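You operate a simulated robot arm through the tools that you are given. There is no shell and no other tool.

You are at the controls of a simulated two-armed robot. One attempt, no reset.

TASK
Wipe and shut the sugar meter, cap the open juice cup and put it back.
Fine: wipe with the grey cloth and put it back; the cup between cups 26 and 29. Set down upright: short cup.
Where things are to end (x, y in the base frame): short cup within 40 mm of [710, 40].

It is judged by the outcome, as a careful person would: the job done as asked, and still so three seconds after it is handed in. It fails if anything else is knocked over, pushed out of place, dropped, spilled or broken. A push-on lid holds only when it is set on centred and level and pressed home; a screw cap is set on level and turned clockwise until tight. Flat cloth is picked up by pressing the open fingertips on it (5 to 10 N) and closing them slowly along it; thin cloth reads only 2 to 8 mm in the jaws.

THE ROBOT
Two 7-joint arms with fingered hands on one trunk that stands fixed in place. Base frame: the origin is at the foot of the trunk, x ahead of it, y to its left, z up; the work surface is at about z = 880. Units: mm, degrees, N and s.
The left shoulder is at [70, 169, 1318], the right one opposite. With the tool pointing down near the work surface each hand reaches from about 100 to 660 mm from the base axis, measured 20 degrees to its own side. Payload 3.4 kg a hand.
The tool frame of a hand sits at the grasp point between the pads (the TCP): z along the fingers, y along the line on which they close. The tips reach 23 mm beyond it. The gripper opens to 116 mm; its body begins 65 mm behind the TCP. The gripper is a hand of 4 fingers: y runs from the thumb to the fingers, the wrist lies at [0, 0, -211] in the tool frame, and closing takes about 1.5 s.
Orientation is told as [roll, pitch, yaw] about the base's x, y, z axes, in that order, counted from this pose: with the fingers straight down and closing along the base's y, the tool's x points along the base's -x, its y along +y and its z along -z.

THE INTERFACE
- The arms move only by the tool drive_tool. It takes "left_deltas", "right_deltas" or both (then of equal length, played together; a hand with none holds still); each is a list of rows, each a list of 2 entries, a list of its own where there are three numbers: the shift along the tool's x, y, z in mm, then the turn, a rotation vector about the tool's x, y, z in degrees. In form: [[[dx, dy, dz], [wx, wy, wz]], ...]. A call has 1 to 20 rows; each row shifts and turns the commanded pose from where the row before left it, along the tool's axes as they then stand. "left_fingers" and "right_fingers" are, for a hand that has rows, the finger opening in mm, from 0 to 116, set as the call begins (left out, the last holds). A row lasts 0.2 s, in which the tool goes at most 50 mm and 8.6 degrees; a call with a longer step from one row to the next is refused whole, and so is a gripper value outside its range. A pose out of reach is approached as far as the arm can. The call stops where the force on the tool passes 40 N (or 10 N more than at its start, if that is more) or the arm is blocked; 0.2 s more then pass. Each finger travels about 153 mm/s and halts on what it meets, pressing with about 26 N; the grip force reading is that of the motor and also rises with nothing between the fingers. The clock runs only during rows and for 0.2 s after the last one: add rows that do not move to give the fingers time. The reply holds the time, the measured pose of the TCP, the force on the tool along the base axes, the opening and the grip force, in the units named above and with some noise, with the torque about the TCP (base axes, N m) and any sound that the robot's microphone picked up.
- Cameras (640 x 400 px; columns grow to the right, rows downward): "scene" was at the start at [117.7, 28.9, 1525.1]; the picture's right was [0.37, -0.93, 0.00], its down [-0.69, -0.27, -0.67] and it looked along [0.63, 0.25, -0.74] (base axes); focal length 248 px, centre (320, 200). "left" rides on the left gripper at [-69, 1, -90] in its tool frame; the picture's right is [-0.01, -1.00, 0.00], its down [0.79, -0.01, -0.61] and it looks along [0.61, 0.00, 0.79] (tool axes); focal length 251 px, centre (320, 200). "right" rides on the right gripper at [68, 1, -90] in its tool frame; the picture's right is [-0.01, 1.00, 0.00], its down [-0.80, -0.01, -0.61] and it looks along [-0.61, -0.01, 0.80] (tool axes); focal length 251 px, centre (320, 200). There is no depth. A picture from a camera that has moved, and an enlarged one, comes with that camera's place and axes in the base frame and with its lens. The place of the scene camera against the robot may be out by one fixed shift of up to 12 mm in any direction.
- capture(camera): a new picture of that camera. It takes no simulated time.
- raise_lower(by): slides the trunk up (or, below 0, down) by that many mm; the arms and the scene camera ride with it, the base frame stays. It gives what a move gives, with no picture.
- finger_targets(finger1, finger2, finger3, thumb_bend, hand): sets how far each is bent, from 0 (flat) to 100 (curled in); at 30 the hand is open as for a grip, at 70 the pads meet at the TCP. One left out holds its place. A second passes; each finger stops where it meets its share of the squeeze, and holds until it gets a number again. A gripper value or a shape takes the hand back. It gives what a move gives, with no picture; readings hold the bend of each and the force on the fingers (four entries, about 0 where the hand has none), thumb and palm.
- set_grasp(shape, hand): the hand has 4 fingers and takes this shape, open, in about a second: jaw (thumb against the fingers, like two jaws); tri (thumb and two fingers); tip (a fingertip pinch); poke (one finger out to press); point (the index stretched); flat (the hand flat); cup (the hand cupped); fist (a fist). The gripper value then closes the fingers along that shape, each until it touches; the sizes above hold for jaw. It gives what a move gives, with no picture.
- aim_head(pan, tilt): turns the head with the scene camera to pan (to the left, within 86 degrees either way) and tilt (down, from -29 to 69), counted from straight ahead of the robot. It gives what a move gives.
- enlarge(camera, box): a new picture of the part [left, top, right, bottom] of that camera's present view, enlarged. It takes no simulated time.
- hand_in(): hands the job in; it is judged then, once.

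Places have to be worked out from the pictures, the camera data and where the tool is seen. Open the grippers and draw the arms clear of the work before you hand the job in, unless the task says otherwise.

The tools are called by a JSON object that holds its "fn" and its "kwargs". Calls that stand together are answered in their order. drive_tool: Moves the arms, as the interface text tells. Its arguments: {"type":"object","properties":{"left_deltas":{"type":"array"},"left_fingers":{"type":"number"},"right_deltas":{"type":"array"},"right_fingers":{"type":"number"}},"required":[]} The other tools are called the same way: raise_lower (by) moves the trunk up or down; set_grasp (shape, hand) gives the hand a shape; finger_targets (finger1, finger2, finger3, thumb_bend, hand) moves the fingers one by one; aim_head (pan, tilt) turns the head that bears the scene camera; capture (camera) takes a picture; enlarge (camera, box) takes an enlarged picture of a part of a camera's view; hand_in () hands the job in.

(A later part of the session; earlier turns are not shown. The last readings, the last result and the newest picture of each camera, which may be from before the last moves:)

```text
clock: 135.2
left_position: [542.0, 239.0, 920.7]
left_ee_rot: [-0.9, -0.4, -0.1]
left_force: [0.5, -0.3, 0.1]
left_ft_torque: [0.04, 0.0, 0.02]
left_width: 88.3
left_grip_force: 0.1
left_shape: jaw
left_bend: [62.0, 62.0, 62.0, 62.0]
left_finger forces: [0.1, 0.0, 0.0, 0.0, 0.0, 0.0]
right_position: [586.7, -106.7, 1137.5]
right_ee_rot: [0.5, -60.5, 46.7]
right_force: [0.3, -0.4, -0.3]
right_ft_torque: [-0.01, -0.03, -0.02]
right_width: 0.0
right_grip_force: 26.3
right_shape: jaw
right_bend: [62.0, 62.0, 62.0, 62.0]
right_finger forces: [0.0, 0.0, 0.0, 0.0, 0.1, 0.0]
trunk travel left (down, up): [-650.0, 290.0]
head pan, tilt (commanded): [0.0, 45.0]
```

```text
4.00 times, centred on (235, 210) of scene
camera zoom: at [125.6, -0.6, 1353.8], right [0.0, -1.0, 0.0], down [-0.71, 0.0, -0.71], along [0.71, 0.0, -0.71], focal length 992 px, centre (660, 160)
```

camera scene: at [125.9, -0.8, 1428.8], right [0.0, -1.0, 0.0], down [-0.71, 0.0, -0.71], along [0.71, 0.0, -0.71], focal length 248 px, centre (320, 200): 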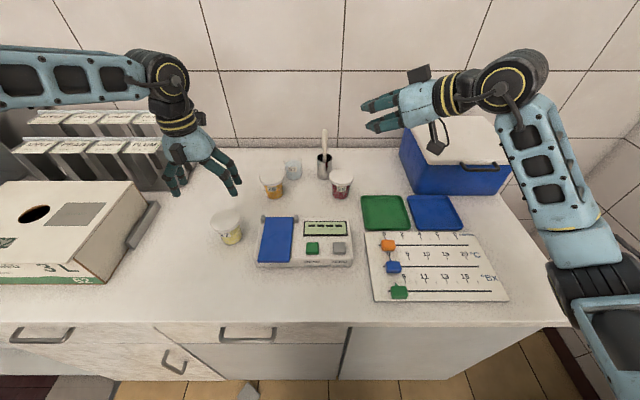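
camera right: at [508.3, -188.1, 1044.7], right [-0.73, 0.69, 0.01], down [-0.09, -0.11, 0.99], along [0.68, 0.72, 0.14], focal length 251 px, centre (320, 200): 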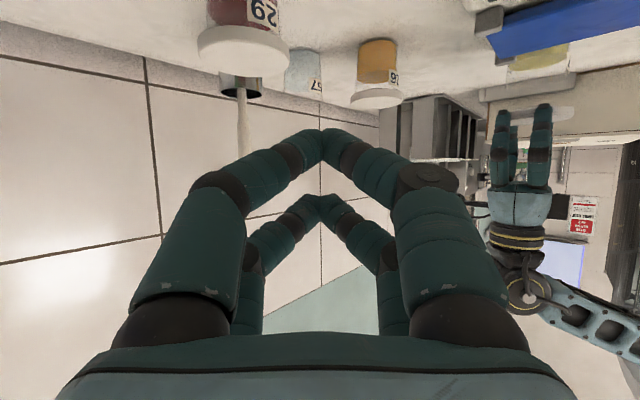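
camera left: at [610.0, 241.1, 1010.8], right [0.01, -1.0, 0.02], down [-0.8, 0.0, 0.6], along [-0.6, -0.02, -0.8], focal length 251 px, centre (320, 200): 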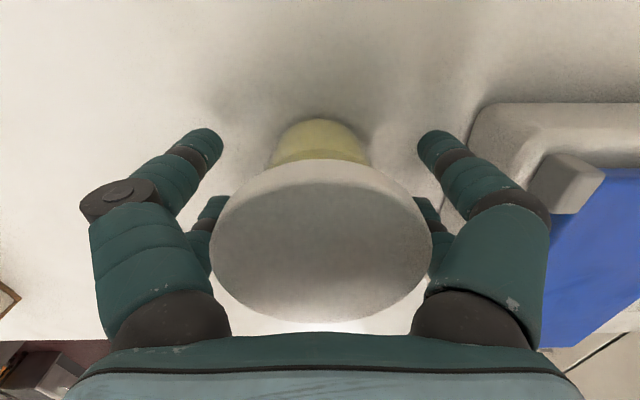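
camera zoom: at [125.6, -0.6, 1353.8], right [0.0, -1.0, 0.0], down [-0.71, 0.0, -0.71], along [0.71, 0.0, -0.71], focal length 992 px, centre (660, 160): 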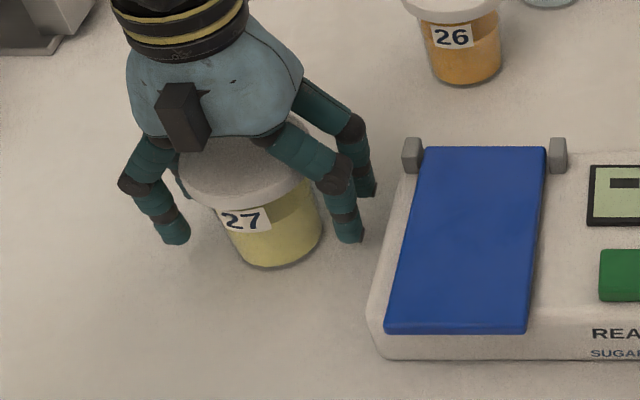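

In position around the cup body. Lower 10 mm more and close in stages.

{"fn": "drive_tool", "kwargs": {"left_deltas": [[[0, 0, 5], [0, 0, 0]], [[0, 0, 5], [0, 0, 0]], [[0, 0, 0], [0, 0, 0]]], "left_fingers": 74}}

{"fn": "drive_tool", "kwargs": {"left_deltas": [[[0, 0, 0], [0, 0, 0]], [[0, 0, 0], [0, 0, 0]]], "left_fingers": 64}}

{"fn": "capture", "kwargs": {"camera": "left"}}

{"fn": "enlarge", "kwargs": {"camera": "scene", "box": [180, 160, 290, 260]}}

```text
clock: 136.1
left_position: [540.9, 239.6, 909.9]
left_ee_rot: [-0.9, -0.5, -0.2]
left_force: [-0.5, -0.4, 5.2]
left_ft_torque: [-0.05, 0.1, -0.02]
left_width: 74.7
left_grip_force: 0.0
left_shape: jaw
left_bend: [70.0, 70.0, 70.0, 70.0]
left_finger forces: [0.0, 2.0, 3.2, 0.1, 0.1, 0.0]
right_position: [586.3, -108.5, 1137.9]
right_ee_rot: [0.3, -60.6, 46.6]
right_force: [1.4, -0.3, 0.5]
right_ft_torque: [0.01, -0.02, -0.02]
right_width: 0.2
right_grip_force: 25.6
right_shape: jaw
right_bend: [62.0, 62.0, 62.0, 62.0]
right_finger forces: [0.0, 0.0, 0.0, 0.0, 0.1, 0.1]
trunk travel left (down, up): [-650.0, 290.0]
head pan, tilt (commanded): [0.0, 45.0]
```

```text
clock: 136.7
left_position: [541.6, 239.6, 911.4]
left_ee_rot: [-0.9, -0.5, -0.1]
left_force: [2.8, 0.3, 13.0]
left_ft_torque: [0.0, 0.11, -0.01]
left_width: 39.0
left_grip_force: 26.3
left_shape: jaw
left_bend: [74.0, 76.0, 77.0, 80.0]
left_finger forces: [34.9, 40.0, 42.5, 0.1, 33.8, 0.0]
right_position: [585.1, -108.8, 1138.8]
right_ee_rot: [0.4, -60.6, 46.6]
right_force: [-0.6, 0.0, 0.3]
right_ft_torque: [-0.02, -0.02, 0.0]
right_width: 0.0
right_grip_force: 25.4
right_shape: jaw
right_bend: [62.0, 62.0, 62.0, 62.0]
right_finger forces: [0.0, 0.1, 0.0, 0.0, 0.0, 0.1]
trunk travel left (down, up): [-650.0, 290.0]
head pan, tilt (commanded): [0.0, 45.0]
```

```text
taken
camera left: at [609.5, 240.6, 1002.0], right [0.01, -1.0, 0.02], down [-0.8, 0.0, 0.6], along [-0.6, -0.02, -0.8], focal length 251 px, centre (320, 200)
```

left: 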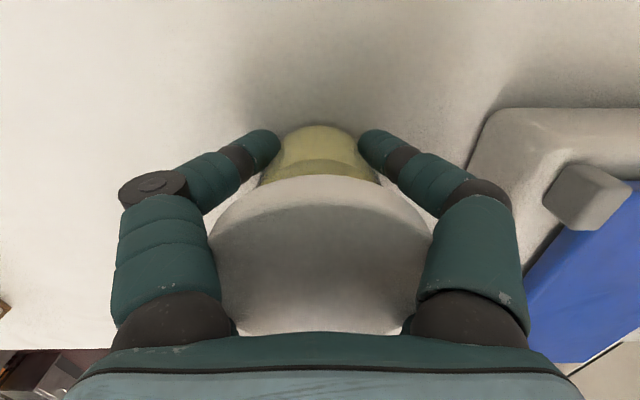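

```text
4.00 times, centred on (235, 210) of scene
camera zoom: at [124.0, -1.6, 1354.1], right [0.0, -1.0, 0.0], down [-0.71, 0.0, -0.71], along [0.71, 0.0, -0.71], focal length 992 px, centre (660, 160)
```

zoom: 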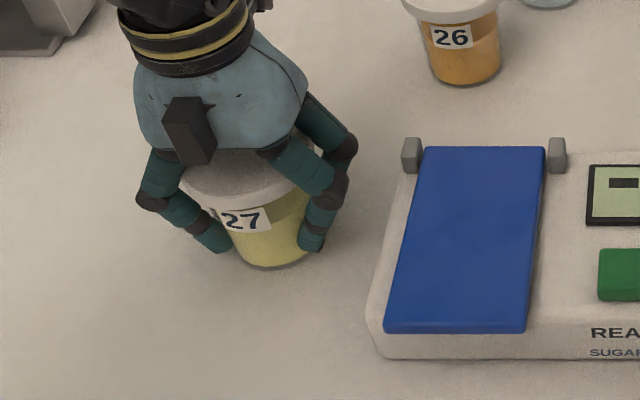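

The fingers have closed on the cup body (39 mm chord, about 38 N each). I'll lift slowly and verify.

{"fn": "drive_tool", "kwargs": {"left_deltas": [[[0, 0, -3], [0, 0, 0]], [[0, 0, -5], [0, 0, 0]], [[0, 0, -7], [0, 0, 0]], [[0, 0, 0], [0, 0, 0]]]}}

{"fn": "capture", "kwargs": {"camera": "left"}}

{"fn": "enlarge", "kwargs": {"camera": "scene", "box": [180, 160, 290, 260]}}

```text
clock: 137.7
left_position: [542.3, 239.9, 924.4]
left_ee_rot: [-0.9, -0.2, -0.1]
left_force: [0.6, 1.0, -0.7]
left_ft_torque: [0.02, -0.01, 0.0]
left_width: 38.9
left_grip_force: 26.3
left_shape: jaw
left_bend: [74.0, 76.0, 77.0, 80.0]
left_finger forces: [33.4, 38.4, 40.3, 0.1, 32.1, 0.1]
right_position: [586.7, -107.9, 1137.4]
right_ee_rot: [0.5, -60.5, 46.7]
right_force: [0.5, -0.1, 0.3]
right_ft_torque: [0.01, -0.04, 0.01]
right_width: 0.1
right_grip_force: 26.3
right_shape: jaw
right_bend: [62.0, 62.0, 62.0, 62.0]
right_finger forces: [0.1, 0.0, 0.2, 0.0, 0.0, 0.1]
trunk travel left (down, up): [-650.0, 290.0]
head pan, tilt (commanded): [0.0, 45.0]
```

```text
taken
camera left: at [610.5, 241.5, 1014.9], right [0.01, -1.0, 0.02], down [-0.8, 0.0, 0.6], along [-0.6, -0.02, -0.8], focal length 251 px, centre (320, 200)
```

left: 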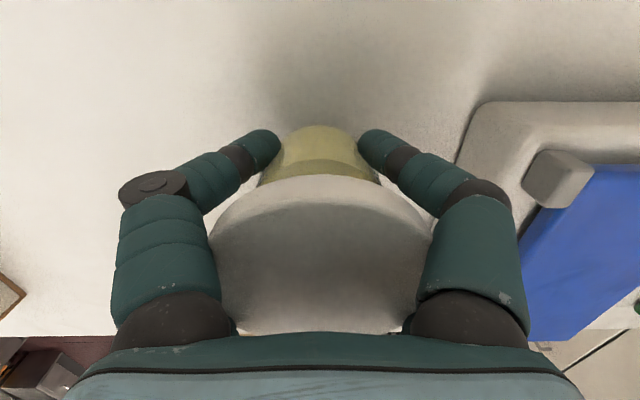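

```text
4.00 times, centred on (235, 210) of scene
camera zoom: at [126.1, -0.3, 1353.7], right [0.0, -1.0, 0.0], down [-0.71, 0.0, -0.71], along [0.71, 0.0, -0.71], focal length 992 px, centre (660, 160)
```

zoom: 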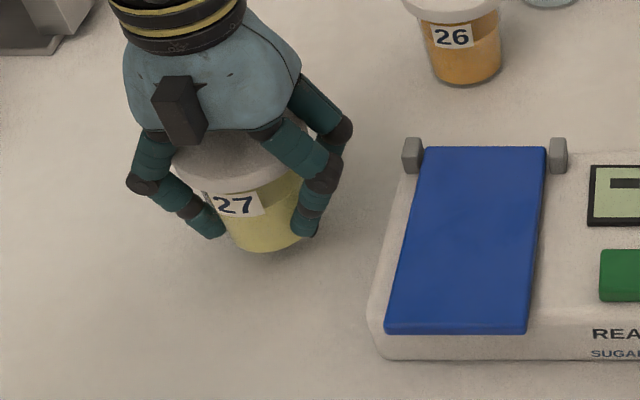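

The cup lifts with the hand, lid secure. I'll carry it around the meter's front-left corner to about [380, 160] in front of the meter.

{"fn": "drive_tool", "kwargs": {"left_deltas": [[[0, 0, -15], [0, 0, 0]], [[0, 0, -12], [0, 0, 0]], [[20, 0, 0], [0, 0, 0]], [[28, 0, 0], [0, 0, 0]], [[28, 0, 0], [0, 0, 0]], [[28, 0, 0], [0, 0, 0]], [[28, 0, 0], [0, 0, 0]], [[15, 0, 0], [0, 0, 0]], [[7, -25, 0], [0, 0, 0]], [[7, -30, 0], [0, 0, 0]], [[0, -25, 0], [0, 0, 0]], [[0, 0, 0], [0, 0, 0]]]}}

{"fn": "capture", "kwargs": {"camera": "scene"}}

{"fn": "capture", "kwargs": {"camera": "left"}}

```text
clock: 140.2
left_position: [381.1, 160.2, 952.3]
left_ee_rot: [-1.0, -0.4, -0.1]
left_force: [0.1, 0.6, -1.4]
left_ft_torque: [0.01, 0.04, 0.01]
left_width: 39.1
left_grip_force: 26.1
left_shape: jaw
left_bend: [74.0, 76.0, 77.0, 80.0]
left_finger forces: [33.7, 37.9, 39.2, 0.0, 32.1, 0.0]
right_position: [585.8, -105.5, 1136.6]
right_ee_rot: [0.4, -60.5, 46.5]
right_force: [-0.1, 0.4, 0.6]
right_ft_torque: [0.03, 0.01, -0.01]
right_width: 0.1
right_grip_force: 26.2
right_shape: jaw
right_bend: [62.0, 62.0, 62.0, 62.0]
right_finger forces: [0.0, 0.0, 0.1, 0.1, 0.1, 0.0]
trunk travel left (down, up): [-650.0, 290.0]
head pan, tilt (commanded): [0.0, 45.0]
```

```text
taken
camera scene: at [125.5, 0.0, 1353.8], right [0.0, -1.0, 0.0], down [-0.71, 0.0, -0.71], along [0.71, 0.0, -0.71], focal length 248 px, centre (320, 200)
```

scene: 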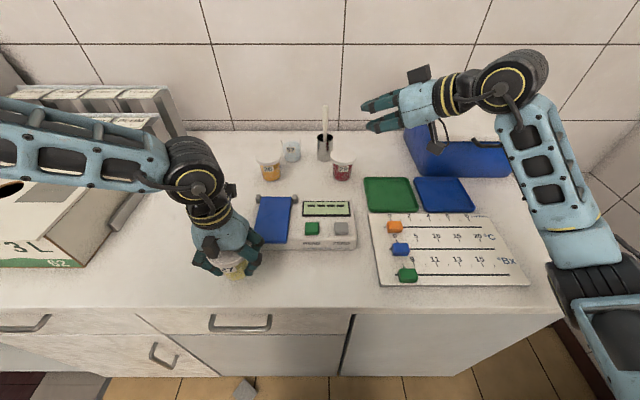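

```text
taken
camera left: at [448.7, 161.1, 1042.8], right [0.01, -1.0, 0.02], down [-0.8, 0.0, 0.6], along [-0.6, -0.02, -0.8], focal length 251 px, centre (320, 200)
```

left: 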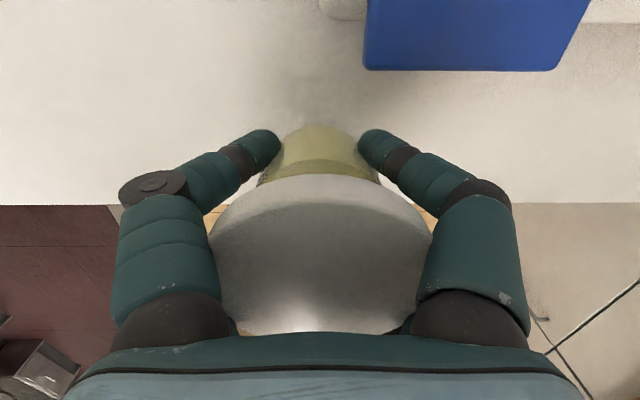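

Lower the cup to the table there.

{"fn": "drive_tool", "kwargs": {"left_deltas": [[[0, 0, 14], [0, 0, 0]], [[0, 0, 12], [0, 0, 0]], [[0, 0, 8], [0, 0, 0]], [[0, 0, 3], [0, 0, 0]], [[0, 0, 1.5], [0, 0, 0]], [[0, 0, 0], [0, 0, 0]]]}}

```text
clock: 141.7
left_position: [380.6, 161.1, 914.8]
left_ee_rot: [-0.9, -0.3, -0.1]
left_force: [-0.4, 0.0, -1.6]
left_ft_torque: [-0.04, -0.02, -0.02]
left_width: 39.2
left_grip_force: 25.5
left_shape: jaw
left_bend: [74.0, 76.0, 77.0, 80.0]
left_finger forces: [33.7, 37.5, 38.5, 0.1, 32.1, 0.1]
right_position: [586.3, -107.5, 1137.5]
right_ee_rot: [0.5, -60.5, 46.5]
right_force: [0.5, -0.1, 0.0]
right_ft_torque: [-0.01, -0.03, -0.05]
right_width: 0.0
right_grip_force: 25.9
right_shape: jaw
right_bend: [62.0, 62.0, 62.0, 62.0]
right_finger forces: [0.1, 0.1, 0.0, 0.0, 0.0, 0.0]
trunk travel left (down, up): [-650.0, 290.0]
head pan, tilt (commanded): [0.0, 45.0]
```

{"fn": "drive_tool", "kwargs": {"left_deltas": [[[0, 0, 1.5], [0, 0, 0]], [[0, 0, 1.5], [0, 0, 0]], [[0, 0, 0], [0, 0, 0]]]}}

```text
clock: 142.4
left_position: [380.5, 158.0, 912.3]
left_ee_rot: [-0.9, -0.4, -0.2]
left_force: [0.3, 0.3, 0.8]
left_ft_torque: [0.02, -0.03, -0.05]
left_width: 39.2
left_grip_force: 26.0
left_shape: jaw
left_bend: [74.0, 76.0, 77.0, 80.0]
left_finger forces: [34.1, 37.8, 38.8, 0.0, 32.3, 0.0]
right_position: [585.8, -107.8, 1136.8]
right_ee_rot: [0.5, -60.6, 46.7]
right_force: [-0.3, -0.3, 0.0]
right_ft_torque: [-0.01, -0.01, 0.0]
right_width: 0.1
right_grip_force: 26.1
right_shape: jaw
right_bend: [62.0, 62.0, 62.0, 62.0]
right_finger forces: [0.0, 0.1, 0.0, 0.0, 0.0, 0.1]
trunk travel left (down, up): [-650.0, 290.0]
head pan, tilt (commanded): [0.0, 45.0]
```

{"fn": "drive_tool", "kwargs": {"left_deltas": [[[0, 0, 1], [0, 0, 0]], [[0, 0, 0.5], [0, 0, 0]], [[0, 0, 0], [0, 0, 0]]]}}

{"fn": "enlarge", "kwargs": {"camera": "scene", "box": [180, 200, 290, 310]}}

```text
clock: 143.2
left_position: [380.8, 159.2, 912.8]
left_ee_rot: [-0.9, -0.6, -0.1]
left_force: [4.9, 4.1, 28.1]
left_ft_torque: [0.16, 0.19, -0.09]
left_width: 39.0
left_grip_force: 26.3
left_shape: jaw
left_bend: [74.0, 76.0, 77.0, 80.0]
left_finger forces: [39.6, 42.4, 41.9, 0.1, 35.0, 0.0]
right_position: [584.6, -108.2, 1138.3]
right_ee_rot: [0.4, -60.6, 46.7]
right_force: [-0.3, 0.3, 0.5]
right_ft_torque: [-0.02, 0.02, 0.02]
right_width: 0.0
right_grip_force: 26.7
right_shape: jaw
right_bend: [62.0, 62.0, 62.0, 62.0]
right_finger forces: [0.0, 0.0, 0.0, 0.1, 0.1, 0.0]
trunk travel left (down, up): [-650.0, 290.0]
head pan, tilt (commanded): [0.0, 45.0]
```

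```text
3.64 times, centred on (235, 255) of scene
camera zoom: at [123.9, -0.9, 1354.3], right [0.0, -1.0, 0.0], down [-0.71, 0.0, -0.71], along [0.71, 0.0, -0.71], focal length 901 px, centre (629, 0)
```

zoom: 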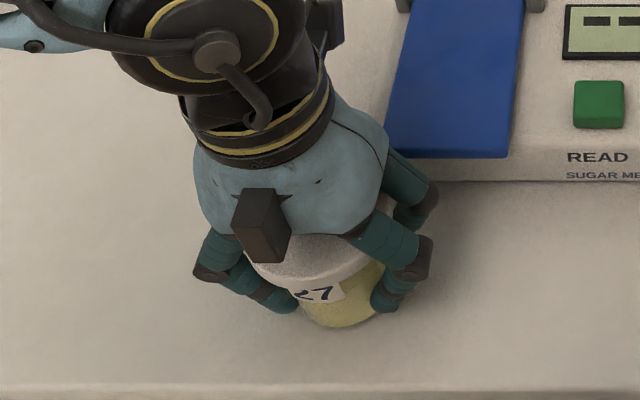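

The cup is on the table (28 N). I'll relieve the pressure and open.

{"fn": "drive_tool", "kwargs": {"left_deltas": [[[0, 0, -1], [0, 0, 0]], [[0, 0, -0.5], [0, 0, 0]], [[0, 0, 0], [0, 0, 0]]]}}

{"fn": "drive_tool", "kwargs": {"left_deltas": [[[0, 0, 0], [0, 0, 0]], [[0, 0, 0], [0, 0, 0]]], "left_fingers": 60}}

{"fn": "drive_tool", "kwargs": {"left_deltas": [[[0, 0, 0], [0, 0, 0]], [[0, 0, 0], [0, 0, 0]]], "left_fingers": 98}}

{"fn": "capture", "kwargs": {"camera": "left"}}

```text
clock: 144.1
left_position: [379.3, 159.7, 911.1]
left_ee_rot: [-0.9, -0.4, -0.1]
left_force: [3.7, 2.1, 13.0]
left_ft_torque: [0.09, -0.07, -0.02]
left_width: 39.1
left_grip_force: 25.9
left_shape: jaw
left_bend: [74.0, 76.0, 77.0, 80.0]
left_finger forces: [37.2, 40.2, 39.6, 0.0, 33.4, 0.0]
right_position: [586.5, -107.7, 1137.4]
right_ee_rot: [0.4, -60.6, 46.6]
right_force: [-0.5, -1.0, -0.7]
right_ft_torque: [-0.03, -0.02, 0.0]
right_width: 0.1
right_grip_force: 26.4
right_shape: jaw
right_bend: [62.0, 62.0, 62.0, 62.0]
right_finger forces: [0.1, 0.0, 0.0, 0.1, 0.0, 0.0]
trunk travel left (down, up): [-650.0, 290.0]
head pan, tilt (commanded): [0.0, 45.0]
```

```text
clock: 144.7
left_position: [380.4, 158.4, 911.2]
left_ee_rot: [-0.9, -0.2, -0.1]
left_force: [0.6, 0.7, 4.3]
left_ft_torque: [-0.03, 0.07, -0.01]
left_width: 60.1
left_grip_force: 0.0
left_shape: jaw
left_bend: [72.0, 72.0, 72.0, 75.0]
left_finger forces: [1.4, 3.5, 2.9, 0.0, 0.5, 0.1]
right_position: [585.5, -109.5, 1137.9]
right_ee_rot: [0.4, -60.6, 46.6]
right_force: [0.4, 1.2, -0.4]
right_ft_torque: [-0.02, -0.01, 0.0]
right_width: 0.0
right_grip_force: 26.3
right_shape: jaw
right_bend: [62.0, 62.0, 62.0, 62.0]
right_finger forces: [0.0, 0.0, 0.1, 0.0, 0.0, 0.0]
trunk travel left (down, up): [-650.0, 290.0]
head pan, tilt (commanded): [0.0, 45.0]
```

```text
clock: 145.2
left_position: [380.6, 159.0, 911.3]
left_ee_rot: [-0.9, -0.4, -0.1]
left_force: [0.0, 0.2, -0.1]
left_ft_torque: [-0.01, 0.03, 0.0]
left_width: 97.9
left_grip_force: 0.0
left_shape: jaw
left_bend: [54.0, 54.0, 54.0, 54.0]
left_finger forces: [0.0, 0.3, 0.1, 0.1, 0.0, 0.0]
right_position: [585.9, -108.1, 1137.1]
right_ee_rot: [0.5, -60.5, 46.7]
right_force: [-0.6, -1.0, 0.1]
right_ft_torque: [0.0, -0.02, -0.01]
right_width: 0.0
right_grip_force: 26.2
right_shape: jaw
right_bend: [62.0, 62.0, 62.0, 62.0]
right_finger forces: [0.0, 0.0, 0.0, 0.1, 0.0, 0.1]
trunk travel left (down, up): [-650.0, 290.0]
head pan, tilt (commanded): [0.0, 45.0]
```

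```text
taken
camera left: at [448.8, 160.6, 1002.0], right [0.01, -1.0, 0.02], down [-0.8, 0.0, 0.6], along [-0.6, -0.02, -0.8], focal length 251 px, centre (320, 200)
```

left: 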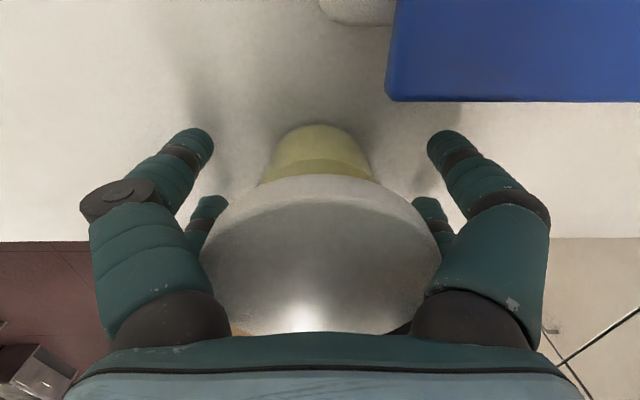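

Released cleanly. Raise the left hand straight up and move it aside to the left.

{"fn": "drive_tool", "kwargs": {"left_deltas": [[[0, 0, -12], [0, 0, 0]], [[0, 0, -25], [0, 0, 0]], [[0, 0, -35], [0, 0, 0]], [[0, 0, -40], [0, 0, 0]], [[0, 20, -40], [0, 0, 0]], [[5, 35, -20], [0, 0, 0]], [[5, 40, 0], [0, 0, 0]], [[5, 40, 0], [0, 0, 0]], [[5, 40, 0], [0, 0, 0]]]}}

{"fn": "capture", "kwargs": {"camera": "scene"}}

{"fn": "enlarge", "kwargs": {"camera": "scene", "box": [180, 200, 320, 320]}}

```text
clock: 147.2
left_position: [358.9, 336.6, 1081.2]
left_ee_rot: [-1.0, -0.5, -0.1]
left_force: [0.6, 0.1, 0.2]
left_ft_torque: [-0.01, -0.02, -0.05]
left_width: 97.8
left_grip_force: 0.0
left_shape: jaw
left_bend: [54.0, 54.0, 54.0, 54.0]
left_finger forces: [0.1, 0.0, 0.0, 0.0, 0.1, 0.0]
right_position: [585.9, -105.7, 1137.3]
right_ee_rot: [0.3, -60.5, 46.7]
right_force: [-0.2, -0.1, -0.3]
right_ft_torque: [-0.04, 0.0, -0.02]
right_width: 0.2
right_grip_force: 25.7
right_shape: jaw
right_bend: [62.0, 62.0, 62.0, 62.0]
right_finger forces: [0.0, 0.0, 0.0, 0.0, 0.1, 0.1]
trunk travel left (down, up): [-650.0, 290.0]
head pan, tilt (commanded): [0.0, 45.0]
```

```text
taken
camera scene: at [125.1, 1.3, 1353.9], right [0.0, -1.0, 0.0], down [-0.71, 0.0, -0.71], along [0.71, 0.0, -0.71], focal length 248 px, centre (320, 200)
```

scene: 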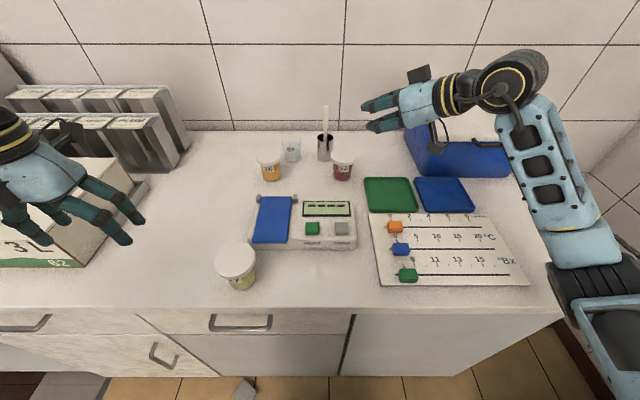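

```text
3.33 times, centred on (250, 260) of scene
camera zoom: at [125.1, 1.3, 1353.9], right [0.0, -1.0, 0.0], down [-0.71, 0.0, -0.71], along [0.71, 0.0, -0.71], focal length 826 px, centre (553, 0)
```

zoom: 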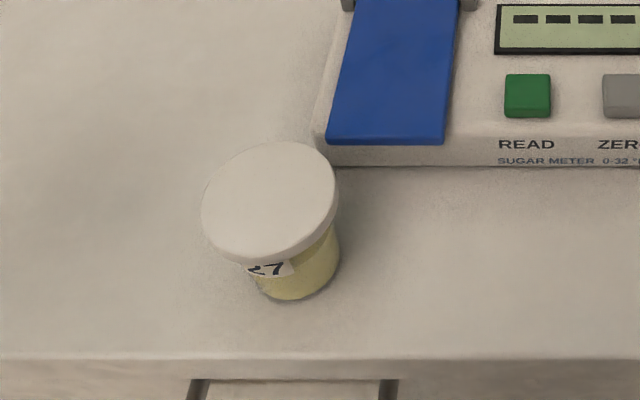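

The capped cup stands at about [381, 160]. I'll raise the trunk back to its original height, then re-orient the right hand (tilt about 45°, yaw about 55°) for picking the cup.

{"fn": "raise_lower", "kwargs": {"by": 175}}

{"fn": "drive_tool", "kwargs": {"right_deltas": [[[0, 0, 0], [0, 7.7, 0]], [[0, 0, 0], [0, 7.8, 0]], [[0, 0, 0], [-5.9, 0, -5.9]], [[0, 0, 0], [0, 0, 0]]], "right_fingers": 92}}

{"fn": "capture", "kwargs": {"camera": "scene"}}

```text
clock: 149.2
left_position: [358.9, 335.3, 1257.1]
left_ee_rot: [-0.8, -0.4, -0.1]
left_force: [0.1, -0.2, -0.1]
left_ft_torque: [-0.01, 0.03, 0.0]
left_width: 97.6
left_grip_force: 0.1
left_shape: jaw
left_bend: [54.0, 54.0, 54.0, 54.0]
left_finger forces: [0.1, 0.1, 0.0, 0.0, 0.1, 0.0]
right_position: [586.1, -108.2, 1311.2]
right_ee_rot: [0.5, -60.5, 46.6]
right_force: [-0.7, -0.4, -0.7]
right_ft_torque: [0.02, 0.01, -0.02]
right_width: 0.0
right_grip_force: 26.1
right_shape: jaw
right_bend: [62.0, 62.0, 62.0, 62.0]
right_finger forces: [0.0, 0.1, 0.0, 0.1, 0.1, 0.0]
trunk travel left (down, up): [-825.0, 115.0]
head pan, tilt (commanded): [0.0, 45.0]
```

```text
clock: 150.2
left_position: [360.1, 335.2, 1254.8]
left_ee_rot: [-0.9, -0.4, -0.1]
left_force: [1.2, -0.1, 0.2]
left_ft_torque: [0.03, -0.02, 0.02]
left_width: 97.9
left_grip_force: 0.1
left_shape: jaw
left_bend: [54.0, 54.0, 54.0, 54.0]
left_finger forces: [0.0, 0.0, 0.0, 0.1, 0.0, 0.0]
right_position: [587.0, -108.2, 1311.8]
right_ee_rot: [0.3, -45.1, 55.1]
right_force: [0.1, -0.7, 0.5]
right_ft_torque: [0.01, 0.02, -0.02]
right_width: 91.7
right_grip_force: 0.1
right_shape: jaw
right_bend: [59.0, 59.0, 59.0, 59.0]
right_finger forces: [0.0, 0.0, 0.0, 0.1, 0.1, 0.0]
trunk travel left (down, up): [-825.0, 115.0]
head pan, tilt (commanded): [0.0, 45.0]
```

```text
taken
camera scene: at [125.5, -0.9, 1528.8], right [0.0, -1.0, 0.0], down [-0.71, 0.0, -0.71], along [0.71, 0.0, -0.71], focal length 248 px, centre (320, 200)
```

scene: 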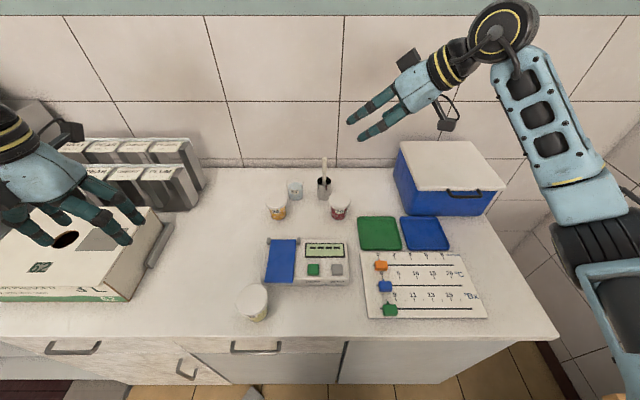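

Orientation is set. I'll bring the right hand down to a pre-grasp spot behind the cup at about [326, 82, 1000].

{"fn": "drive_tool", "kwargs": {"right_deltas": [[[14.9, 34, 17.8], [0, 0, 0]], [[14.9, 34, 17.8], [0, 0, 0]], [[14.9, 34, 17.8], [0, 0, 0]], [[14.9, 34, 17.8], [0, 0, 0]], [[14.9, 34, 17.8], [0, 0, 0]], [[14.9, 34, 17.8], [0, 0, 0]], [[14.9, 34, 17.8], [0, 0, 0]], [[28, 21.2, 25.1], [0, 0, 0]], [[28, 21.2, 25.1], [0, 0, 0]], [[28, 21.2, 25.1], [0, 0, 0]], [[28, 21.2, 25.1], [0, 0, 0]], [[0, 0, 0], [0, 0, 0]]]}}

{"fn": "capture", "kwargs": {"camera": "scene"}}

{"fn": "capture", "kwargs": {"camera": "right"}}

```text
clock: 152.8
left_position: [359.9, 335.4, 1256.9]
left_ee_rot: [-0.9, -0.4, 0.0]
left_force: [-0.2, 0.0, 0.3]
left_ft_torque: [0.0, -0.03, 0.0]
left_width: 97.9
left_grip_force: 0.1
left_shape: jaw
left_bend: [54.0, 54.0, 54.0, 54.0]
left_finger forces: [0.1, 0.0, 0.0, 0.1, 0.0, 0.1]
right_position: [326.1, 80.5, 1009.3]
right_ee_rot: [0.2, -45.1, 55.0]
right_force: [-0.1, -0.2, -0.3]
right_ft_torque: [0.01, -0.03, 0.01]
right_width: 91.8
right_grip_force: 0.1
right_shape: jaw
right_bend: [59.0, 59.0, 59.0, 59.0]
right_finger forces: [0.0, 0.1, 0.0, 0.0, 0.0, 0.0]
right hand out of reach, approached as far as the arm can: row 11
trunk travel left (down, up): [-825.0, 115.0]
head pan, tilt (commanded): [0.0, 45.0]
```

```text
taken
camera scene: at [125.9, -0.7, 1528.7], right [0.0, -1.0, 0.0], down [-0.71, 0.0, -0.71], along [0.71, 0.0, -0.71], focal length 248 px, centre (320, 200)
```

scene: 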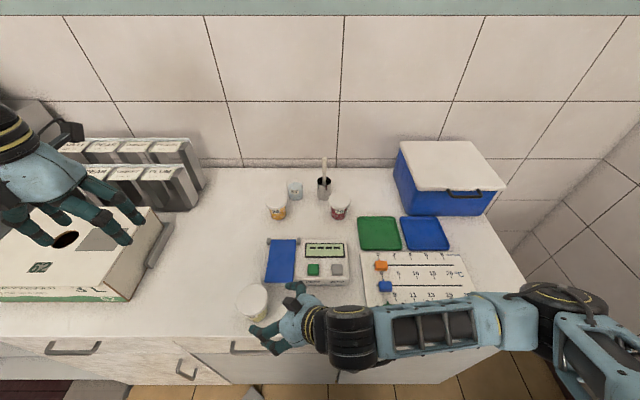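

```text
taken
camera right: at [261.9, -11.3, 1024.4], right [-0.82, 0.57, 0.01], down [0.08, 0.1, 0.99], along [0.57, 0.81, -0.13], focal length 251 px, centre (320, 200)
```

right: 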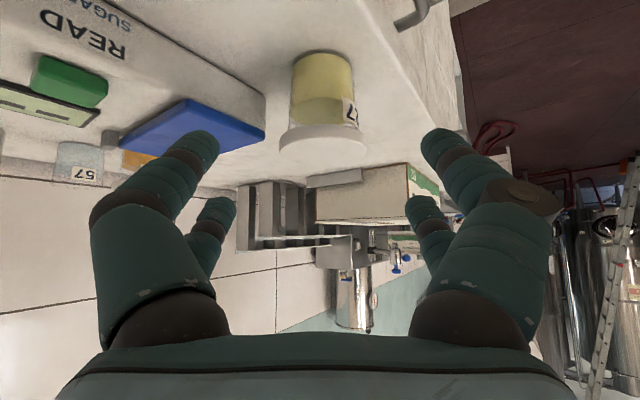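

The hand is lined up behind the cup but can't go lower from here; lowering the trunk will bring it down in the same posture. First a closer look for lateral alignment.

{"fn": "enlarge", "kwargs": {"camera": "right", "box": [240, 30, 400, 180]}}

{"fn": "enlarge", "kwargs": {"camera": "scene", "box": [220, 260, 340, 370]}}

```text
2.67 times, centred on (320, 105) of right
camera zoom: at [261.9, -11.3, 1024.4], right [-0.82, 0.57, 0.01], down [0.08, 0.1, 0.99], along [0.57, 0.81, -0.13], focal length 670 px, centre (320, 453)
```

zoom: 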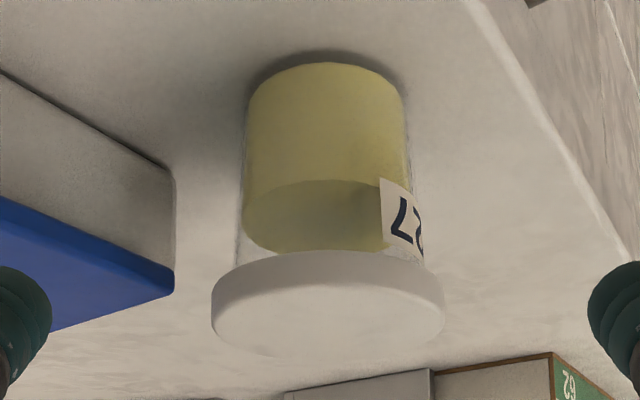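

```text
3.64 times, centred on (280, 315) of scene
camera zoom: at [125.9, -0.7, 1528.7], right [0.0, -1.0, 0.0], down [-0.71, 0.0, -0.71], along [0.71, 0.0, -0.71], focal length 901 px, centre (466, -218)
```

zoom: 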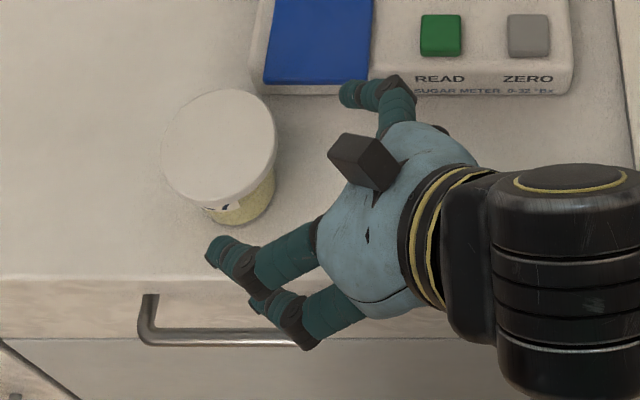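

The cup sits about 2–3 mm along +tool y of the hand's centre plane, 95 mm ahead. I'll lower the trunk by 86 to bring the hand to grasp height behind the cup.

{"fn": "raise_lower", "kwargs": {"by": -86}}

{"fn": "capture", "kwargs": {"camera": "right"}}

{"fn": "capture", "kwargs": {"camera": "scene"}}

```text
clock: 154.0
left_position: [358.0, 336.2, 1170.3]
left_ee_rot: [-0.8, -0.4, -0.1]
left_force: [0.0, 0.6, 0.2]
left_ft_torque: [-0.04, -0.02, 0.01]
left_width: 98.2
left_grip_force: 0.0
left_shape: jaw
left_bend: [54.0, 54.0, 54.0, 54.0]
left_finger forces: [0.1, 0.0, 0.1, 0.0, 0.0, 0.0]
right_position: [325.3, 80.5, 924.0]
right_ee_rot: [0.2, -45.1, 55.1]
right_force: [-0.1, 0.4, 0.7]
right_ft_torque: [0.02, 0.01, 0.01]
right_width: 91.9
right_grip_force: 0.1
right_shape: jaw
right_bend: [59.0, 59.0, 59.0, 59.0]
right_finger forces: [0.0, 0.0, 0.1, 0.0, 0.0, 0.0]
trunk travel left (down, up): [-739.0, 201.0]
head pan, tilt (commanded): [0.0, 45.0]
```

```text
taken
camera right: at [261.4, -11.1, 938.8], right [-0.82, 0.57, 0.01], down [0.08, 0.1, 0.99], along [0.57, 0.81, -0.13], focal length 251 px, centre (320, 200)
```

right: 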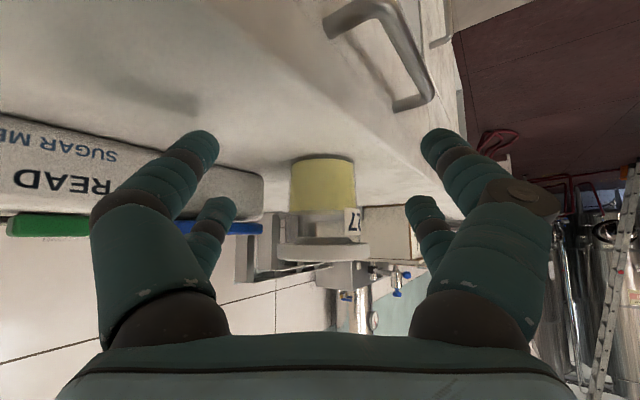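

```text
taken
camera scene: at [125.3, -0.6, 1442.8], right [0.0, -1.0, 0.0], down [-0.71, 0.0, -0.71], along [0.71, 0.0, -0.71], focal length 248 px, centre (320, 200)
```

scene: 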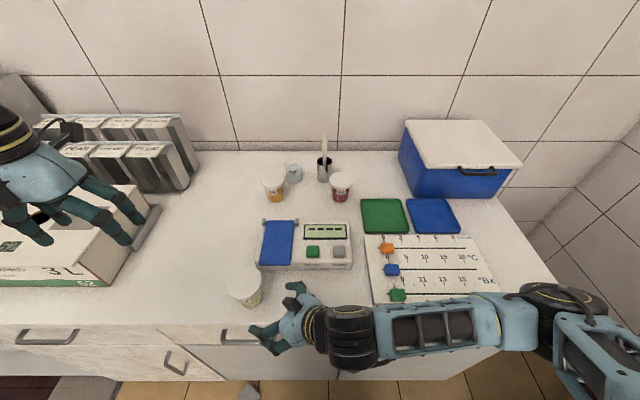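

Symmetric view of the cup between the digits. I'll advance horizontally 45 mm and check.

{"fn": "drive_tool", "kwargs": {"right_deltas": [[[-10.6, 1, 10.6], [0, 0, 0]], [[-10.6, 1, 10.6], [0, 0, 0]], [[-10.6, 0, 10.6], [0, 0, 0]], [[0, 0, 0], [0, 0, 0]]]}}

{"fn": "capture", "kwargs": {"camera": "right"}}

{"fn": "enlarge", "kwargs": {"camera": "scene", "box": [210, 240, 330, 360]}}

```text
clock: 155.0
left_position: [359.2, 335.7, 1170.8]
left_ee_rot: [-0.9, -0.3, -0.1]
left_force: [0.3, 0.0, -0.8]
left_ft_torque: [0.01, -0.01, 0.03]
left_width: 97.7
left_grip_force: 0.0
left_shape: jaw
left_bend: [54.0, 54.0, 54.0, 54.0]
left_finger forces: [0.0, 0.1, 0.1, 0.0, 0.0, 0.1]
right_position: [350.5, 120.1, 923.3]
right_ee_rot: [0.2, -45.0, 55.2]
right_force: [0.0, -0.2, -0.2]
right_ft_torque: [-0.01, 0.01, 0.01]
right_width: 92.1
right_grip_force: 0.0
right_shape: jaw
right_bend: [59.0, 59.0, 59.0, 59.0]
right_finger forces: [0.0, 0.1, 0.1, 0.0, 0.1, 0.0]
trunk travel left (down, up): [-739.0, 201.0]
head pan, tilt (commanded): [0.0, 45.0]
```

```text
taken
camera right: at [285.8, 27.6, 938.6], right [-0.82, 0.57, 0.01], down [0.08, 0.1, 0.99], along [0.57, 0.81, -0.13], focal length 251 px, centre (320, 200)
```

right: 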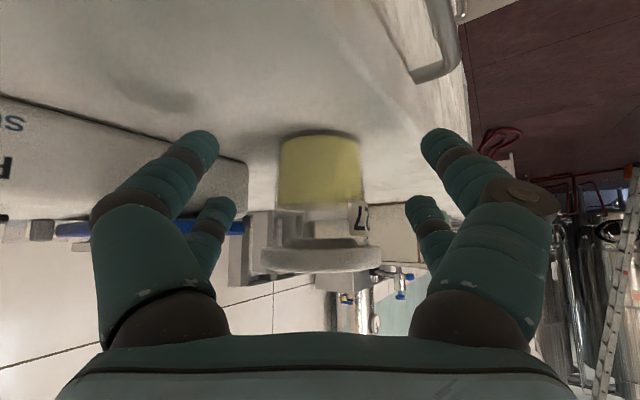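

```text
3.33 times, centred on (270, 300) of scene
camera zoom: at [125.6, -0.7, 1442.8], right [0.0, -1.0, 0.0], down [-0.71, 0.0, -0.71], along [0.71, 0.0, -0.71], focal length 826 px, centre (487, -133)
```

zoom: 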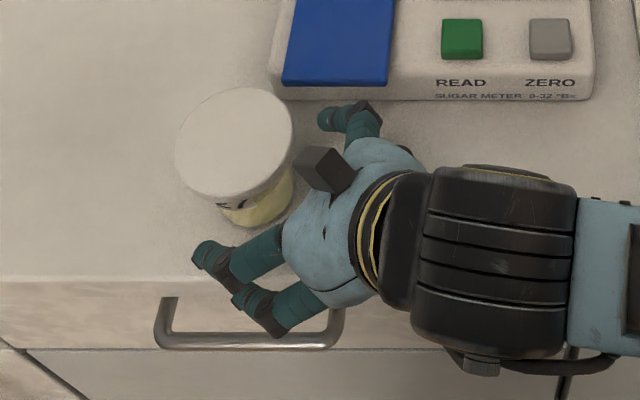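

The knuckle on the right side would come close to the meter's front. I'll yaw the hand −13° and re-centre laterally, and narrow the opening to 66 before advancing.

{"fn": "drive_tool", "kwargs": {"right_deltas": [[[0, 0, 0], [4.6, 0, 4.6]], [[0, 5, 0], [4.6, 0, 4.6]], [[0, 5, 0], [0, 0, 0]], [[0, 0, 0], [0, 0, 0]]], "right_fingers": 66}}

{"fn": "capture", "kwargs": {"camera": "right"}}

{"fn": "enlarge", "kwargs": {"camera": "scene", "box": [210, 240, 330, 360]}}

```text
clock: 156.0
left_position: [360.3, 335.6, 1170.8]
left_ee_rot: [-0.9, -0.3, -0.1]
left_force: [-0.8, -0.8, 0.1]
left_ft_torque: [0.0, 0.0, 0.04]
left_width: 97.9
left_grip_force: 0.1
left_shape: jaw
left_bend: [54.0, 54.0, 54.0, 54.0]
left_finger forces: [0.0, 0.0, 0.0, 0.0, 0.1, 0.1]
right_position: [343.9, 124.9, 924.0]
right_ee_rot: [0.4, -45.1, 42.2]
right_force: [0.0, -0.4, -0.1]
right_ft_torque: [0.0, 0.03, 0.01]
right_width: 66.4
right_grip_force: 0.0
right_shape: jaw
right_bend: [71.0, 71.0, 71.0, 73.0]
right_finger forces: [0.1, 0.0, 0.0, 0.0, 0.0, 0.0]
trunk travel left (down, up): [-739.0, 201.0]
head pan, tilt (commanded): [0.0, 45.0]
```

```text
taken
camera right: at [260.0, 51.1, 938.6], right [-0.67, 0.74, 0.01], down [0.11, 0.08, 0.99], along [0.74, 0.66, -0.13], focal length 251 px, centre (320, 200)
```

right: 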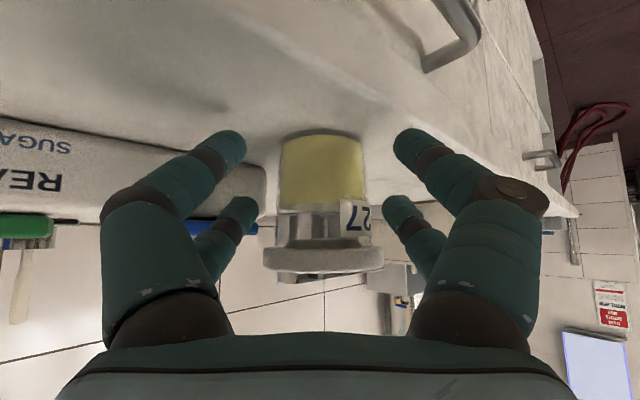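

```text
3.33 times, centred on (270, 300) of scene
camera zoom: at [126.1, -0.5, 1442.7], right [0.0, -1.0, 0.0], down [-0.71, 0.0, -0.71], along [0.71, 0.0, -0.71], focal length 826 px, centre (487, -133)
```

zoom: 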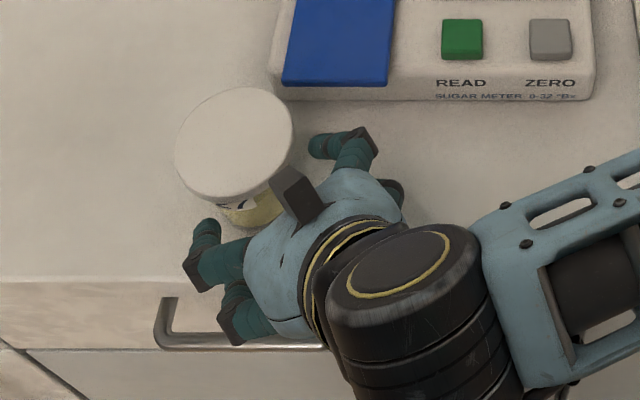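

Nearly centred (cup +2.4 mm along tool y, 49 mm ahead). I'll shift and advance horizontally around the cup, lowering 5 mm on the way.

{"fn": "drive_tool", "kwargs": {"right_deltas": [[[1.75, 2.4, 1.75], [0, 0, 0]], [[1.75, 0, 1.75], [0, 0, 0]], [[-8, 0, 8], [0, 0, 0]], [[-8, 0, 8], [0, 0, 0]], [[-8, 0, 8], [0, 0, 0]], [[0, 0, 0], [0, 0, 0]]]}}

{"fn": "capture", "kwargs": {"camera": "right"}}

{"fn": "enlarge", "kwargs": {"camera": "scene", "box": [210, 240, 330, 360]}}

```text
clock: 157.4
left_position: [360.0, 335.5, 1170.3]
left_ee_rot: [-0.9, -0.5, -0.1]
left_force: [-0.3, 0.1, 0.1]
left_ft_torque: [-0.03, 0.02, -0.02]
left_width: 97.9
left_grip_force: 0.1
left_shape: jaw
left_bend: [54.0, 54.0, 54.0, 54.0]
left_finger forces: [0.0, 0.0, 0.0, 0.0, 0.0, 0.0]
right_position: [365.8, 149.8, 918.1]
right_ee_rot: [0.3, -45.0, 42.1]
right_force: [0.8, -0.8, 0.8]
right_ft_torque: [-0.01, 0.03, 0.01]
right_width: 66.6
right_grip_force: 0.1
right_shape: jaw
right_bend: [71.0, 71.0, 71.0, 73.0]
right_finger forces: [0.0, 0.0, 0.0, 0.0, 0.0, 0.1]
trunk travel left (down, up): [-739.0, 201.0]
head pan, tilt (commanded): [0.0, 45.0]
```

```text
taken
camera right: at [283.2, 75.5, 933.5], right [-0.67, 0.74, 0.01], down [0.11, 0.08, 0.99], along [0.74, 0.66, -0.13], focal length 251 px, centre (320, 200)
```

right: 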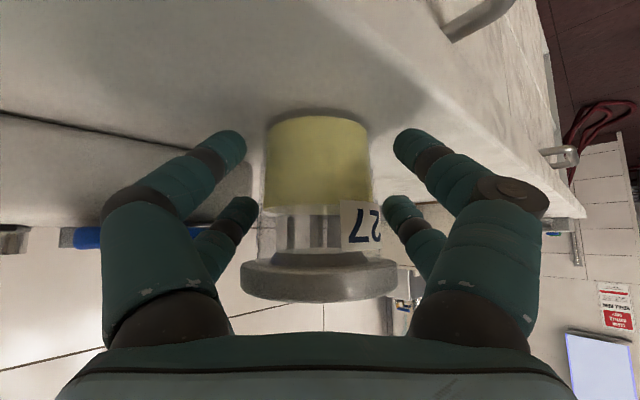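

```text
3.33 times, centred on (270, 300) of scene
camera zoom: at [125.5, -0.5, 1442.8], right [0.0, -1.0, 0.0], down [-0.71, 0.0, -0.71], along [0.71, 0.0, -0.71], focal length 826 px, centre (487, -133)
```

zoom: 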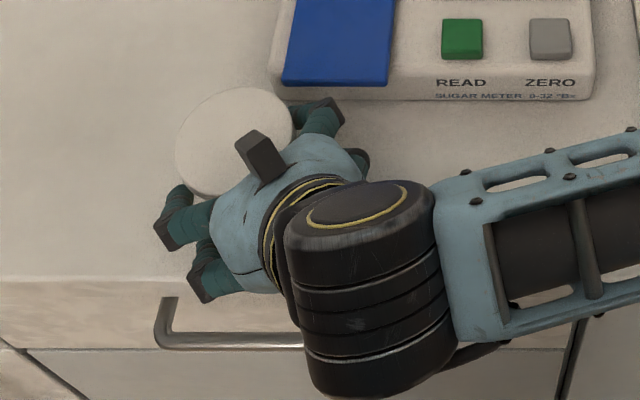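

Centred. Advance the last 14 mm and close on the cup body.

{"fn": "drive_tool", "kwargs": {"right_deltas": [[[-5, 0, 5], [0, 0, 0]], [[-4.8, 0, 4.8], [0, 0, 0]], [[0, 0, 0], [0, 0, 0]]]}}

{"fn": "capture", "kwargs": {"camera": "right"}}

```text
clock: 158.2
left_position: [359.1, 336.5, 1169.9]
left_ee_rot: [-0.9, -0.2, -0.1]
left_force: [0.3, -0.5, -0.5]
left_ft_torque: [0.0, -0.02, -0.02]
left_width: 98.0
left_grip_force: 0.1
left_shape: jaw
left_bend: [54.0, 54.0, 54.0, 54.0]
left_finger forces: [0.0, 0.0, 0.0, 0.1, 0.0, 0.0]
right_position: [376.7, 159.7, 918.1]
right_ee_rot: [0.3, -45.0, 42.1]
right_force: [0.3, -0.2, 0.1]
right_ft_torque: [0.03, 0.0, 0.0]
right_width: 66.3
right_grip_force: 0.1
right_shape: jaw
right_bend: [71.0, 71.0, 71.0, 73.0]
right_finger forces: [0.1, 0.1, 0.0, 0.0, 0.0, 0.0]
trunk travel left (down, up): [-739.0, 201.0]
head pan, tilt (commanded): [0.0, 45.0]
```

```text
taken
camera right: at [292.5, 84.9, 934.1], right [-0.67, 0.74, 0.01], down [0.11, 0.08, 0.99], along [0.74, 0.66, -0.13], focal length 251 px, centre (320, 200)
```

right: 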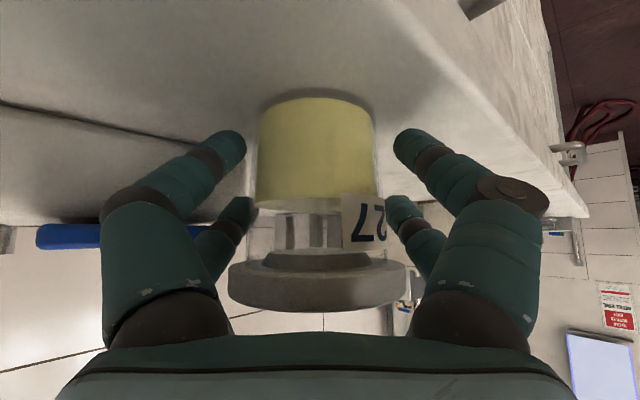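

Good position. Close gently.

{"fn": "drive_tool", "kwargs": {"right_deltas": [[[0, 0, 0], [0, 0, 0]], [[0, 0, 0], [0, 0, 0]]], "right_fingers": 58}}

{"fn": "drive_tool", "kwargs": {"right_deltas": [[[0, 0, 0], [0, 0, 0]], [[0, 0, 0], [0, 0, 0]], [[0, 0, 0], [0, 0, 0]]], "right_fingers": 48}}

{"fn": "capture", "kwargs": {"camera": "right"}}

{"fn": "enlarge", "kwargs": {"camera": "scene", "box": [210, 240, 330, 360]}}

```text
clock: 158.8
left_position: [359.8, 335.0, 1170.1]
left_ee_rot: [-0.9, -0.4, -0.2]
left_force: [0.4, -1.0, 0.0]
left_ft_torque: [-0.03, 0.0, -0.01]
left_width: 97.8
left_grip_force: 0.0
left_shape: jaw
left_bend: [54.0, 54.0, 54.0, 54.0]
left_finger forces: [0.0, 0.0, 0.0, 0.0, 0.1, 0.0]
right_position: [376.6, 159.5, 918.2]
right_ee_rot: [0.3, -45.0, 42.1]
right_force: [-0.2, 0.2, 0.9]
right_ft_torque: [0.02, 0.01, -0.01]
right_width: 58.7
right_grip_force: 0.0
right_shape: jaw
right_bend: [72.0, 72.0, 72.0, 75.0]
right_finger forces: [0.0, 0.0, 0.1, 0.0, 0.0, 0.0]
trunk travel left (down, up): [-739.0, 201.0]
head pan, tilt (commanded): [0.0, 45.0]
```

```text
clock: 159.6
left_position: [359.8, 336.9, 1170.6]
left_ee_rot: [-0.8, -0.5, -0.2]
left_force: [0.4, 0.2, 0.5]
left_ft_torque: [-0.01, -0.03, 0.0]
left_width: 97.9
left_grip_force: 0.1
left_shape: jaw
left_bend: [54.0, 54.0, 54.0, 54.0]
left_finger forces: [0.0, 0.0, 0.0, 0.0, 0.0, 0.0]
right_position: [376.0, 158.5, 919.0]
right_ee_rot: [0.3, -45.0, 42.0]
right_force: [0.0, -0.3, -1.3]
right_ft_torque: [0.01, -0.01, 0.02]
right_width: 45.0
right_grip_force: 25.4
right_shape: jaw
right_bend: [73.0, 75.0, 75.0, 77.0]
right_finger forces: [22.8, 28.1, 28.1, 0.1, 23.0, 0.1]
trunk travel left (down, up): [-739.0, 201.0]
head pan, tilt (commanded): [0.0, 45.0]
```

```text
taken
camera right: at [292.6, 84.9, 934.0], right [-0.67, 0.74, 0.01], down [0.11, 0.08, 0.99], along [0.74, 0.66, -0.13], focal length 251 px, centre (320, 200)
```

right: 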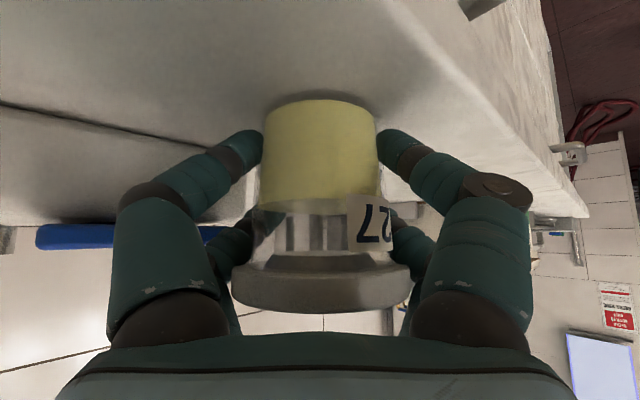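

```text
3.33 times, centred on (270, 300) of scene
camera zoom: at [125.8, -0.4, 1442.8], right [0.0, -1.0, 0.0], down [-0.71, 0.0, -0.71], along [0.71, 0.0, -0.71], focal length 826 px, centre (487, -133)
```

zoom: 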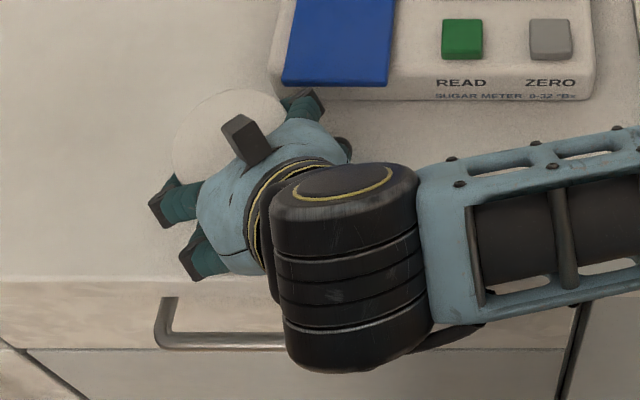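

All four digits grip the cup (23–28 N). I'll lift straight up slowly and check.

{"fn": "drive_tool", "kwargs": {"right_deltas": [[[-2.1, 0, -2.1], [0, 0, 0]], [[-5, 0, -5], [0, 0, 0]], [[-8, 0, -8], [0, 0, 0]], [[0, 0, 0], [0, 0, 0]]]}}

{"fn": "capture", "kwargs": {"camera": "right"}}

{"fn": "enlarge", "kwargs": {"camera": "scene", "box": [210, 240, 330, 360]}}

```text
clock: 160.6
left_position: [359.8, 337.4, 1169.3]
left_ee_rot: [-0.9, -0.4, -0.2]
left_force: [-0.2, 0.4, -0.2]
left_ft_torque: [0.01, 0.02, 0.01]
left_width: 98.0
left_grip_force: 0.1
left_shape: jaw
left_bend: [54.0, 54.0, 54.0, 54.0]
left_finger forces: [0.0, 0.0, 0.0, 0.0, 0.1, 0.0]
right_position: [376.2, 159.7, 940.4]
right_ee_rot: [0.3, -45.0, 42.1]
right_force: [-0.3, 0.4, -1.4]
right_ft_torque: [0.01, 0.0, 0.0]
right_width: 44.6
right_grip_force: 25.9
right_shape: jaw
right_bend: [73.0, 75.0, 75.0, 77.0]
right_finger forces: [22.8, 28.0, 28.2, 0.0, 23.1, 0.1]
trunk travel left (down, up): [-739.0, 201.0]
head pan, tilt (commanded): [0.0, 45.0]
```

```text
taken
camera right: at [293.4, 85.2, 955.5], right [-0.67, 0.74, 0.01], down [0.11, 0.08, 0.99], along [0.74, 0.66, -0.13], focal length 251 px, centre (320, 200)
```

right: 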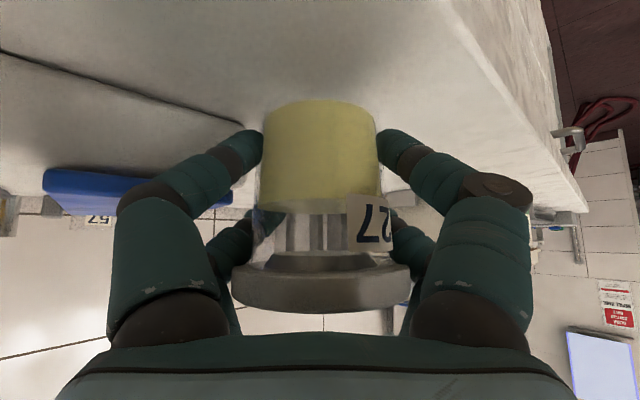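

```text
3.33 times, centred on (270, 300) of scene
camera zoom: at [125.8, -0.4, 1442.8], right [0.0, -1.0, 0.0], down [-0.71, 0.0, -0.71], along [0.71, 0.0, -0.71], focal length 826 px, centre (487, -133)
```

zoom: 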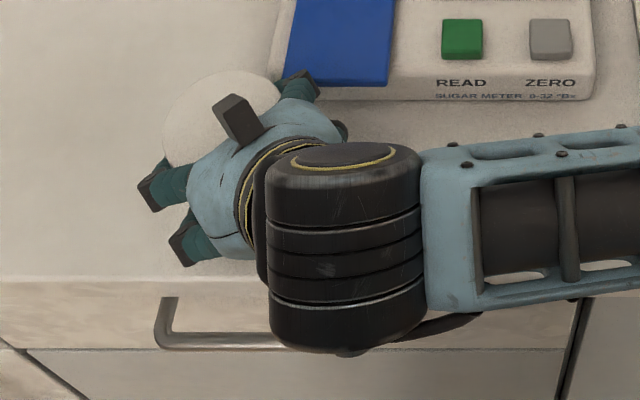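

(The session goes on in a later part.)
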